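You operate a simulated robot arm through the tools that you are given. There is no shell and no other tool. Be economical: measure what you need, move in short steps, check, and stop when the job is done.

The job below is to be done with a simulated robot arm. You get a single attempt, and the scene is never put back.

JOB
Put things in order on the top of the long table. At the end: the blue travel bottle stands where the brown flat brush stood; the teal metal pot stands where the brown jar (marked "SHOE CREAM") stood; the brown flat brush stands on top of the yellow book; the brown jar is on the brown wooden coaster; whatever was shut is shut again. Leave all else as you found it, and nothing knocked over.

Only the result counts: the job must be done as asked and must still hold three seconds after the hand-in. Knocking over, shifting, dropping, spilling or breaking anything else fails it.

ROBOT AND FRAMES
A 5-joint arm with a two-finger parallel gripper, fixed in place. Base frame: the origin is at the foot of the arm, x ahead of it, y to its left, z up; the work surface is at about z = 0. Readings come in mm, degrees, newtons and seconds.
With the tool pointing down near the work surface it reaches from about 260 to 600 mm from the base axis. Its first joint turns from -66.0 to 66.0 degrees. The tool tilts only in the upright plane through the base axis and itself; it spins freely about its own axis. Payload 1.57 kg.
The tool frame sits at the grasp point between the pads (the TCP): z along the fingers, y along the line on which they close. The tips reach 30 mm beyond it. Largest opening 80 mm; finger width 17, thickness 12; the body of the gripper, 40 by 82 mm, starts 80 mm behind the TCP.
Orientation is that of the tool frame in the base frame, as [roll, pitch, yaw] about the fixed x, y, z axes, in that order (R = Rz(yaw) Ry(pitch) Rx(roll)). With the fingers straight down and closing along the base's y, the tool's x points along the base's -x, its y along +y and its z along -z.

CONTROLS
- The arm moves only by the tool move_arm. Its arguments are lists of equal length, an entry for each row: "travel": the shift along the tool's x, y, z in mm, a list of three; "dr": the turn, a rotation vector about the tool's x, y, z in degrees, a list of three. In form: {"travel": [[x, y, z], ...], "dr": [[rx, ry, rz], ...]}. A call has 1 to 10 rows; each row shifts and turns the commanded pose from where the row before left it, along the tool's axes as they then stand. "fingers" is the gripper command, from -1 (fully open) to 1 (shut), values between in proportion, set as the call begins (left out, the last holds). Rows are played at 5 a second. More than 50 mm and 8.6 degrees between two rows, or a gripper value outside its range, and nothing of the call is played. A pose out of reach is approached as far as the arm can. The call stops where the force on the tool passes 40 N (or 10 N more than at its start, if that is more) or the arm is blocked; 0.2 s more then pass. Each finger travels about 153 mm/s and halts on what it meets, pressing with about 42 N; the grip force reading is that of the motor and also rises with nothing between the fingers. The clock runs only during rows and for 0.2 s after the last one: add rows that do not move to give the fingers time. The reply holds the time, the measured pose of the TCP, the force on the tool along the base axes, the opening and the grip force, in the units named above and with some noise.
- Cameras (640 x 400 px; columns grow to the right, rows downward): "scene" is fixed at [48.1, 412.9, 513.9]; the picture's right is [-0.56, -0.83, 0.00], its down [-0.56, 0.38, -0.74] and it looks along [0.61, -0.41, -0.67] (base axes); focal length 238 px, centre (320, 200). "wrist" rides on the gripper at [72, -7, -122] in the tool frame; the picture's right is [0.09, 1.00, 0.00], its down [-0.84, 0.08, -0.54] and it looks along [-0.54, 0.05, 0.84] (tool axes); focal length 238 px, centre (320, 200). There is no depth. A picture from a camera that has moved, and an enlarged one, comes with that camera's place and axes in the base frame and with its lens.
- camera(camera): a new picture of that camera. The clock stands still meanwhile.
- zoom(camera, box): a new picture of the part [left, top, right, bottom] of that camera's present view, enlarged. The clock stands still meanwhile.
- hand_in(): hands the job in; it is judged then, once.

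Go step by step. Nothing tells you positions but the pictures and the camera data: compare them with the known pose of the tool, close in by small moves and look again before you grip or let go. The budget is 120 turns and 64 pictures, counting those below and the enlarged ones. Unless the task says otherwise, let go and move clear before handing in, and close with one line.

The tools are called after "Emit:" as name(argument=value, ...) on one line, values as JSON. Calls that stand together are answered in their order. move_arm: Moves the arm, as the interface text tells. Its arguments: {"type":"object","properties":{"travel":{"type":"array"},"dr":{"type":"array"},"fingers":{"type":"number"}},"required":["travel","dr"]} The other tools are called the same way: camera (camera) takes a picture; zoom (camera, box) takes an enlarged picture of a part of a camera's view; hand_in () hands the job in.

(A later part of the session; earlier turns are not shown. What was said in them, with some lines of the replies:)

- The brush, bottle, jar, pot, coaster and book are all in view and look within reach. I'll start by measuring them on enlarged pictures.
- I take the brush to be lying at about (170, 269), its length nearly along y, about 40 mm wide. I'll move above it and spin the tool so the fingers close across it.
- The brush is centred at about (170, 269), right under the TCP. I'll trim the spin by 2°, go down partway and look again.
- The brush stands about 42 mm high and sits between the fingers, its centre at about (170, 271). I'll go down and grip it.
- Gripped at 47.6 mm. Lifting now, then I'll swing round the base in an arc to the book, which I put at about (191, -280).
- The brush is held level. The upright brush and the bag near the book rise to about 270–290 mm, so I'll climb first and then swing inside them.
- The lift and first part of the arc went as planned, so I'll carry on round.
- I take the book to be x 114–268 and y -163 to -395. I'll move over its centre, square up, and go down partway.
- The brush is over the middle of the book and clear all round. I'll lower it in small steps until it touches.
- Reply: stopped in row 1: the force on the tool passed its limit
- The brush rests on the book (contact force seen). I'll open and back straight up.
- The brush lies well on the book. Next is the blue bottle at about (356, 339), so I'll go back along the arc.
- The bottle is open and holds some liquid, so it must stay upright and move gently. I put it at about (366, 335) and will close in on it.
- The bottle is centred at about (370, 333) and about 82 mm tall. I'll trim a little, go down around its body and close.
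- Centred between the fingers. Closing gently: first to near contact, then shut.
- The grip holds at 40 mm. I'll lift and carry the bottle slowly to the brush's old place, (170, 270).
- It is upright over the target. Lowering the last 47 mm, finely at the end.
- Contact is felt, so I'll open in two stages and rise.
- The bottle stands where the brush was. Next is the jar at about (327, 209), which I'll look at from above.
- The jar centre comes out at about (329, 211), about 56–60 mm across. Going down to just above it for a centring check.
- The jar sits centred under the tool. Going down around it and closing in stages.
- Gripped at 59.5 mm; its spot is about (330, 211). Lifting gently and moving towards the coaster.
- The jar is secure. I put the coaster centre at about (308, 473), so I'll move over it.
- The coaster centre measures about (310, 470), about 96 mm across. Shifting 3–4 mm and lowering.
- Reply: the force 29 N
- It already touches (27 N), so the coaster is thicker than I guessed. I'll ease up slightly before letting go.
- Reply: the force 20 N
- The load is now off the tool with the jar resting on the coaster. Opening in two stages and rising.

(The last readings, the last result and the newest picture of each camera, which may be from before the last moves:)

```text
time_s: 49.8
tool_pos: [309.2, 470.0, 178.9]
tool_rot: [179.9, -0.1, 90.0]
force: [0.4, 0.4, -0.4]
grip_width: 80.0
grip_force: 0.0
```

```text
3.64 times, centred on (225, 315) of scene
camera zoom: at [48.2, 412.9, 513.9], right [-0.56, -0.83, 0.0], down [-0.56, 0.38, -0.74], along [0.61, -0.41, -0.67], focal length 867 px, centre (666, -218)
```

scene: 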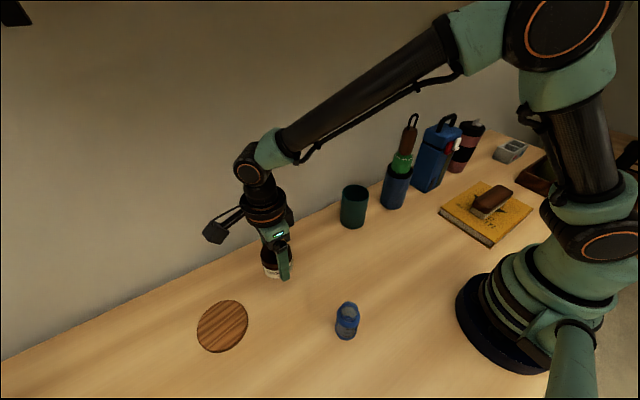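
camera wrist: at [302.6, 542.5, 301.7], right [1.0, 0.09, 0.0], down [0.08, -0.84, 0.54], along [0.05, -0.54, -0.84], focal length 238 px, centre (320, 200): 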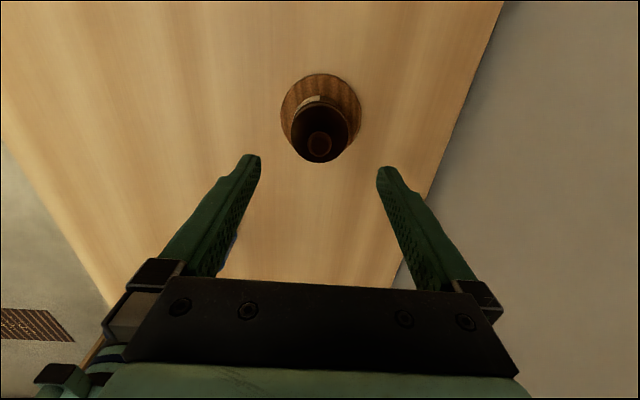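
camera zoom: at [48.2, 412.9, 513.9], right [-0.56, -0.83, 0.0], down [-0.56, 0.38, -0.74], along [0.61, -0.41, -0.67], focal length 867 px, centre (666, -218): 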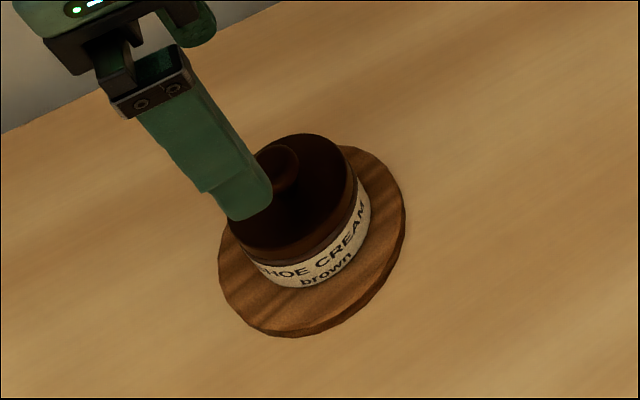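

The jar is closed and centred on the coaster. Next is the pot at about (387, 60), about 70 mm wide, so it needs exact centring.

Emit:
move_arm(travel=[[-45, 9, -8], [-45, 9, -8], [-45, 9, -8], [-45, 9, -8], [-45, 9, -8], [-45, 9, -8], [-45, 9, -8], [-45, 9, -8], [-45, 6, 0], [0, 0, 0]], dr=[[0, 0, 0], [0, 0, 0], [0, 0, 0], [0, 0, 0], [0, 0, 0], [0, 0, 0], [0, 0, 0], [0, 0, 0], [0, 0, 0], [0, 0, 0]])

Emit:
camera(camera="wrist")

Emit:
zoom(camera="scene", box=[310, 150, 430, 240])

```text
time_s: 52.0
tool_pos: [384.9, 63.8, 241.6]
tool_rot: [180.0, 0.0, 90.3]
force: [-0.4, 0.0, 0.3]
grip_width: 80.0
grip_force: 0.0
```

```text
25 pictures are left
camera wrist: at [378.8, 136.0, 362.8], right [1.0, 0.09, 0.0], down [0.08, -0.84, 0.54], along [0.05, -0.54, -0.84], focal length 238 px, centre (320, 200)
```

wrist: 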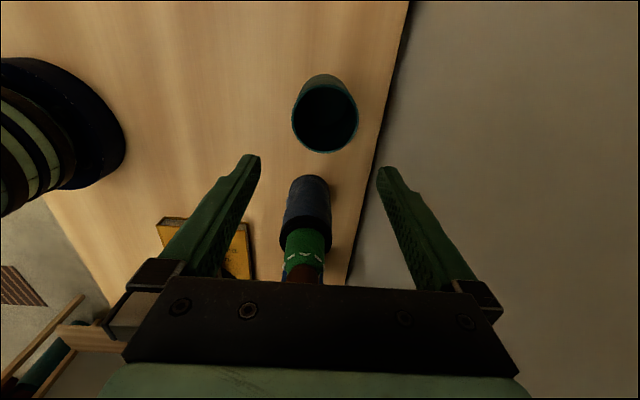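

```text
4.44 times, centred on (370, 195) of scene
camera zoom: at [48.2, 412.9, 513.9], right [-0.56, -0.83, 0.0], down [-0.56, 0.38, -0.74], along [0.61, -0.41, -0.67], focal length 1060 px, centre (98, 222)
```

zoom: 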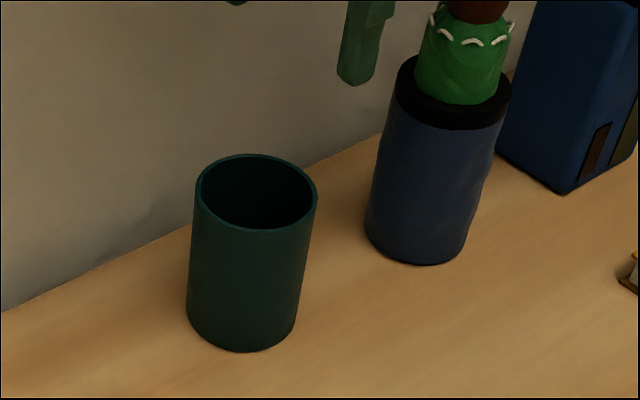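

The pot's rim is centred at about (390, 70), about 105 mm high and 70 mm across. I'll shift and go down to just above the rim to check centring.

Emit:
move_arm(travel=[[6.5, 4.5, 20], [0, 0, 35], [0, 0, 32], [0, 0, 0]], dr=[[0, 0, 0], [0, 0, 0], [0, 0, 0], [0, 0, 0]])

Emit:
camera(camera="wrist")

Emit:
zoom(camera="scene", box=[310, 110, 430, 240])

```text
time_s: 53.0
tool_pos: [390.0, 72.6, 156.2]
tool_rot: [180.0, 0.0, 90.1]
force: [-0.4, 0.8, -0.2]
grip_width: 80.2
grip_force: 0.0
```

```text
23 pictures are left
camera wrist: at [384.1, 144.5, 278.3], right [1.0, 0.09, 0.0], down [0.08, -0.84, 0.54], along [0.05, -0.54, -0.84], focal length 238 px, centre (320, 200)
```

wrist: 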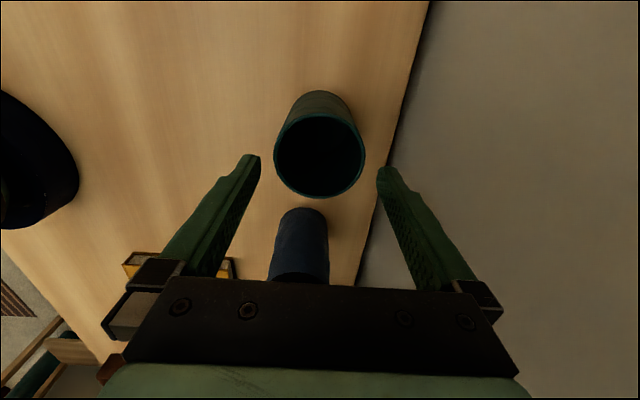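

```text
3.08 times, centred on (370, 175) of scene
camera zoom: at [48.2, 412.9, 513.9], right [-0.56, -0.83, 0.0], down [-0.56, 0.38, -0.74], along [0.61, -0.41, -0.67], focal length 734 px, centre (166, 277)
```

zoom: 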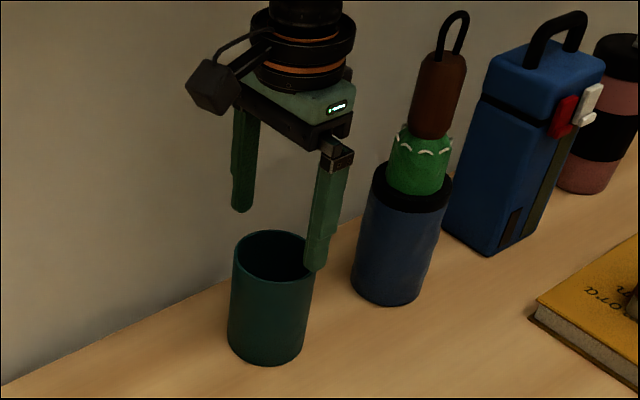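

Centring looks right to about 1 mm. Going down with the rim just entered, then checking again.

Emit:
move_arm(travel=[[1.5, 0, 8], [0, 0, 10], [0, 0, 10], [0, 0, 8], [0, 0, 0]], dr=[[0, 0, 0], [0, 0, 0], [0, 0, 0], [0, 0, 0], [0, 0, 0]])

Emit:
camera(camera="wrist")

```text
time_s: 54.2
tool_pos: [392.9, 74.6, 119.3]
tool_rot: [179.9, 0.1, 90.1]
force: [-0.5, -0.2, -0.1]
grip_width: 80.1
grip_force: 0.0
```

```text
21 pictures are left
camera wrist: at [386.1, 146.1, 240.8], right [1.0, 0.09, 0.0], down [0.08, -0.84, 0.54], along [0.05, -0.54, -0.84], focal length 238 px, centre (320, 200)
```

wrist: 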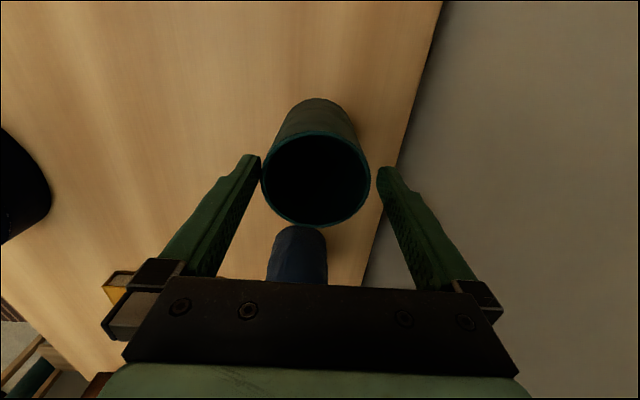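

The pot is about 2 mm to the left. I'll correct that and go on down to mid-body, TCP z about 60.

Emit:
move_arm(travel=[[0, -2.3, 0], [0, 0, 10], [0, 0, 15], [0, 0, 18], [0, 0, 16], [0, 0, 0]], dr=[[0, 0, 0], [0, 0, 0], [0, 0, 0], [0, 0, 0], [0, 0, 0], [0, 0, 0]])

Emit:
camera(camera="wrist")

```text
time_s: 55.6
tool_pos: [390.4, 73.0, 61.3]
tool_rot: [180.0, 0.1, 90.1]
force: [-1.1, -0.3, 0.3]
grip_width: 80.0
grip_force: 0.1
```

```text
20 pictures are left
camera wrist: at [384.6, 145.1, 183.0], right [1.0, 0.09, 0.0], down [0.08, -0.84, 0.54], along [0.05, -0.54, -0.84], focal length 238 px, centre (320, 200)
```

wrist: 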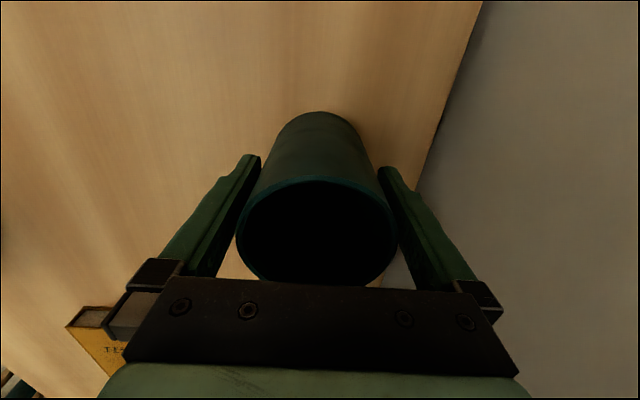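

Fingers straddle the pot. Closing and lifting a few mm.

Emit:
move_arm(travel=[[0, 0, 0], [0, 0, 0], [0, 0, 0], [0, 0, 0], [0, 0, -4], [0, 0, 0]], dr=[[0, 0, 0], [0, 0, 0], [0, 0, 0], [0, 0, 0], [0, 0, 0], [0, 0, 0]], fingers=1)

Emit:
zoom(camera="scene", box=[310, 130, 430, 240])

```text
time_s: 57.0
tool_pos: [390.7, 74.3, 64.8]
tool_rot: [180.0, 0.0, 90.0]
force: [0.2, 1.2, -1.1]
grip_width: 69.8
grip_force: 42.4
```

```text
3.64 times, centred on (370, 185) of scene
camera zoom: at [48.2, 412.9, 513.9], right [-0.56, -0.83, 0.0], down [-0.56, 0.38, -0.74], along [0.61, -0.41, -0.67], focal length 867 px, centre (138, 254)
```

zoom: 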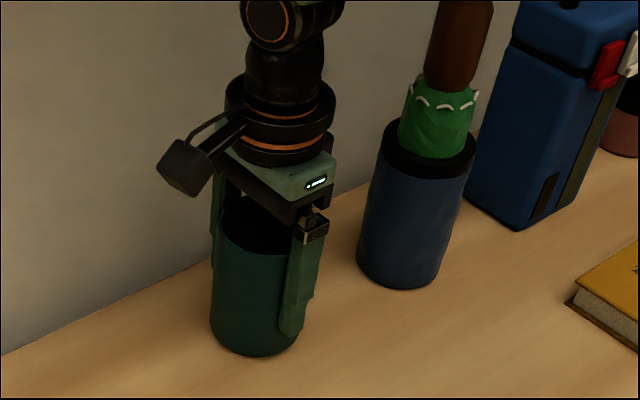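

Held firmly at 69.8 mm. Lifting and carrying it to the jar's old spot, (330, 211).

Emit:
move_arm(travel=[[0, 0, -15], [0, 0, -25], [0, 0, -10], [14, -6, 0], [25, -11, 0], [28, -12, 0], [28, -12, 0], [25, -11, 0], [14, -7, 0], [5, -2, 0]], dr=[[0, 0, 0], [0, 0, 0], [0, 0, 0], [0, 0, 0], [0, 0, 0], [0, 0, 0], [0, 0, 0], [0, 0, 0], [0, 0, 0], [0, 0, 0]])

Emit:
move_arm(travel=[[0, 0, 15], [0, 0, 20], [0, 0, 10], [0, 0, 3], [0, 0, 0]], dr=[[0, 0, 0], [0, 0, 0], [0, 0, 0], [0, 0, 0], [0, 0, 0]])

Emit:
camera(camera="wrist")

Emit:
camera(camera="scene")

```text
time_s: 59.2
tool_pos: [329.3, 212.1, 114.2]
tool_rot: [-180.0, 0.0, 90.1]
force: [0.1, 0.0, -1.6]
grip_width: 69.9
grip_force: 41.4
```

```text
time_s: 60.4
tool_pos: [329.8, 212.1, 66.8]
tool_rot: [-180.0, 0.0, 90.1]
force: [-0.8, 0.5, -1.6]
grip_width: 69.8
grip_force: 42.0
```

```text
18 pictures are left
camera wrist: at [323.4, 283.9, 188.2], right [1.0, 0.09, 0.0], down [0.08, -0.84, 0.54], along [0.05, -0.54, -0.84], focal length 238 px, centre (320, 200)
```

wrist: 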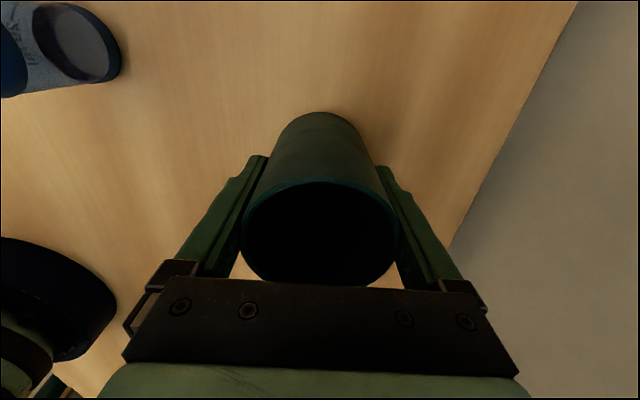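

```text
17 pictures are left
```

scene: 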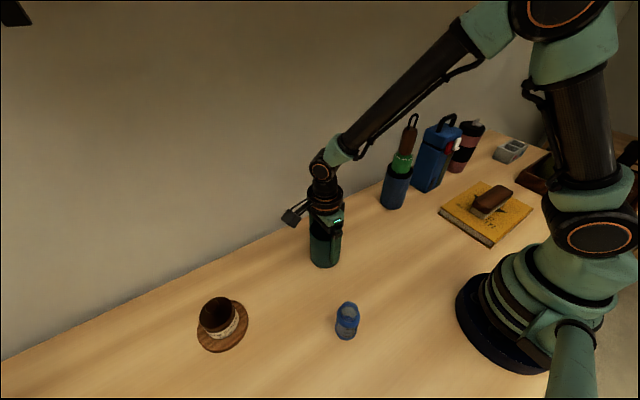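

The pot hangs upright over its spot with about 6 mm to go. Lowering in fine steps.

Emit:
move_arm(travel=[[0, 0, 2.5], [0, 0, 1], [0, 0, 0]], dr=[[0, 0, 0], [0, 0, 0], [0, 0, 0]])

Emit:
move_arm(travel=[[0, 0, 1], [0, 0, 0]], dr=[[0, 0, 0], [0, 0, 0]])

Emit:
move_arm(travel=[[0, 0, 1], [0, 0, 0]], dr=[[0, 0, 0], [0, 0, 0]])

```text
time_s: 61.2
tool_pos: [329.1, 213.0, 62.1]
tool_rot: [179.9, 0.0, 90.1]
force: [1.4, 0.1, -1.9]
grip_width: 69.6
grip_force: 41.1
```

```text
time_s: 61.8
tool_pos: [330.0, 212.1, 61.1]
tool_rot: [180.0, 0.0, 90.1]
force: [0.3, -0.5, -1.9]
grip_width: 69.6
grip_force: 41.9
```

```text
time_s: 62.4
tool_pos: [329.0, 212.4, 60.4]
tool_rot: [-180.0, 0.0, 90.0]
force: [-2.5, -4.3, 12.5]
grip_width: 69.3
grip_force: 41.7
```

Contact at 12 N. Backing off 0.7 mm, opening, and rising straight up.

Emit:
move_arm(travel=[[0, 0, -0.7], [0, 0, 0]], dr=[[0, 0, 0], [0, 0, 0]])

Emit:
move_arm(travel=[[0, 0, 0], [0, 0, 0], [0, 0, 0]], dr=[[0, 0, 0], [0, 0, 0], [0, 0, 0]], fingers=-1)

Emit:
camera(camera="wrist")

```text
time_s: 63.0
tool_pos: [329.7, 212.1, 61.4]
tool_rot: [-180.0, 0.0, 90.1]
force: [0.4, 0.4, 0.7]
grip_width: 69.4
grip_force: 41.9
```

```text
time_s: 63.8
tool_pos: [328.4, 212.3, 60.5]
tool_rot: [180.0, 0.0, 90.2]
force: [0.1, 0.2, 0.2]
grip_width: 80.0
grip_force: 0.0
```

```text
16 pictures are left
camera wrist: at [323.0, 284.3, 183.2], right [1.0, 0.09, 0.0], down [0.08, -0.84, 0.54], along [0.05, -0.54, -0.84], focal length 238 px, centre (320, 200)
```

wrist: 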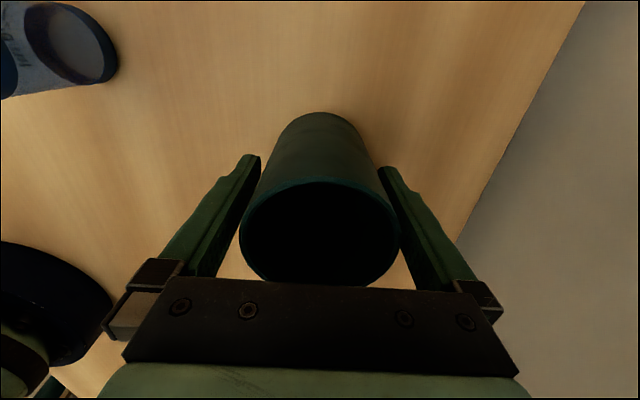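

The fingers are clear on both sides, so I'll rise straight up slowly and check the whole scene.

Emit:
move_arm(travel=[[0, 0, -10], [0, 0, -20], [0, 0, -30], [0, 0, -40], [0, 0, -40], [0, 0, -40], [0, 0, -40], [0, 0, 0]], dr=[[0, 0, 0], [0, 0, 0], [0, 0, 0], [0, 0, 0], [0, 0, 0], [0, 0, 0], [0, 0, 0], [0, 0, 0]])

Emit:
camera(camera="scene")

Emit:
zoom(camera="scene", box=[190, 190, 390, 360])

```text
time_s: 65.6
tool_pos: [329.8, 212.1, 281.2]
tool_rot: [180.0, 0.0, 90.2]
force: [0.4, -0.2, 0.3]
grip_width: 79.9
grip_force: 0.1
```

```text
15 pictures are left
```

scene: 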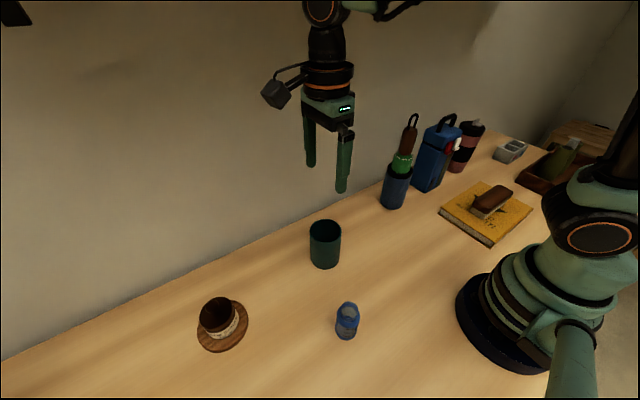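

```text
2.35 times, centred on (290, 275) of scene
camera zoom: at [48.1, 412.9, 513.9], right [-0.56, -0.83, 0.0], down [-0.56, 0.38, -0.74], along [0.61, -0.41, -0.67], focal length 561 px, centre (391, 24)
```

zoom: 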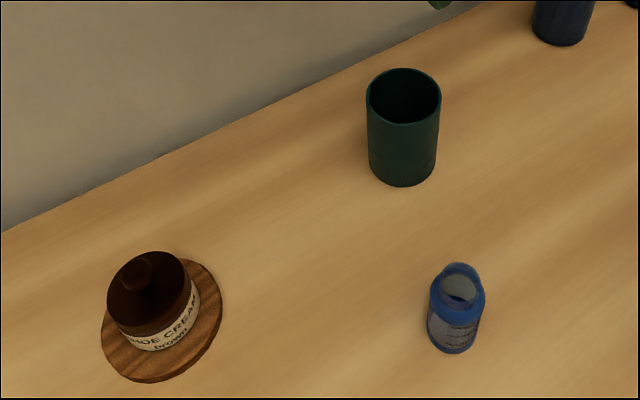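

All four things stand in their places, the jar still has its lid on, and nothing else has moved in the picture. The arm is clear, so I'll hand in.

Emit:
hand_in()

```text
The job is handed in.
```

The job is handed in: brush on the book, bottle where the brush was, closed jar on the coaster, pot where the jar was, and nothing knocked over that I could see.
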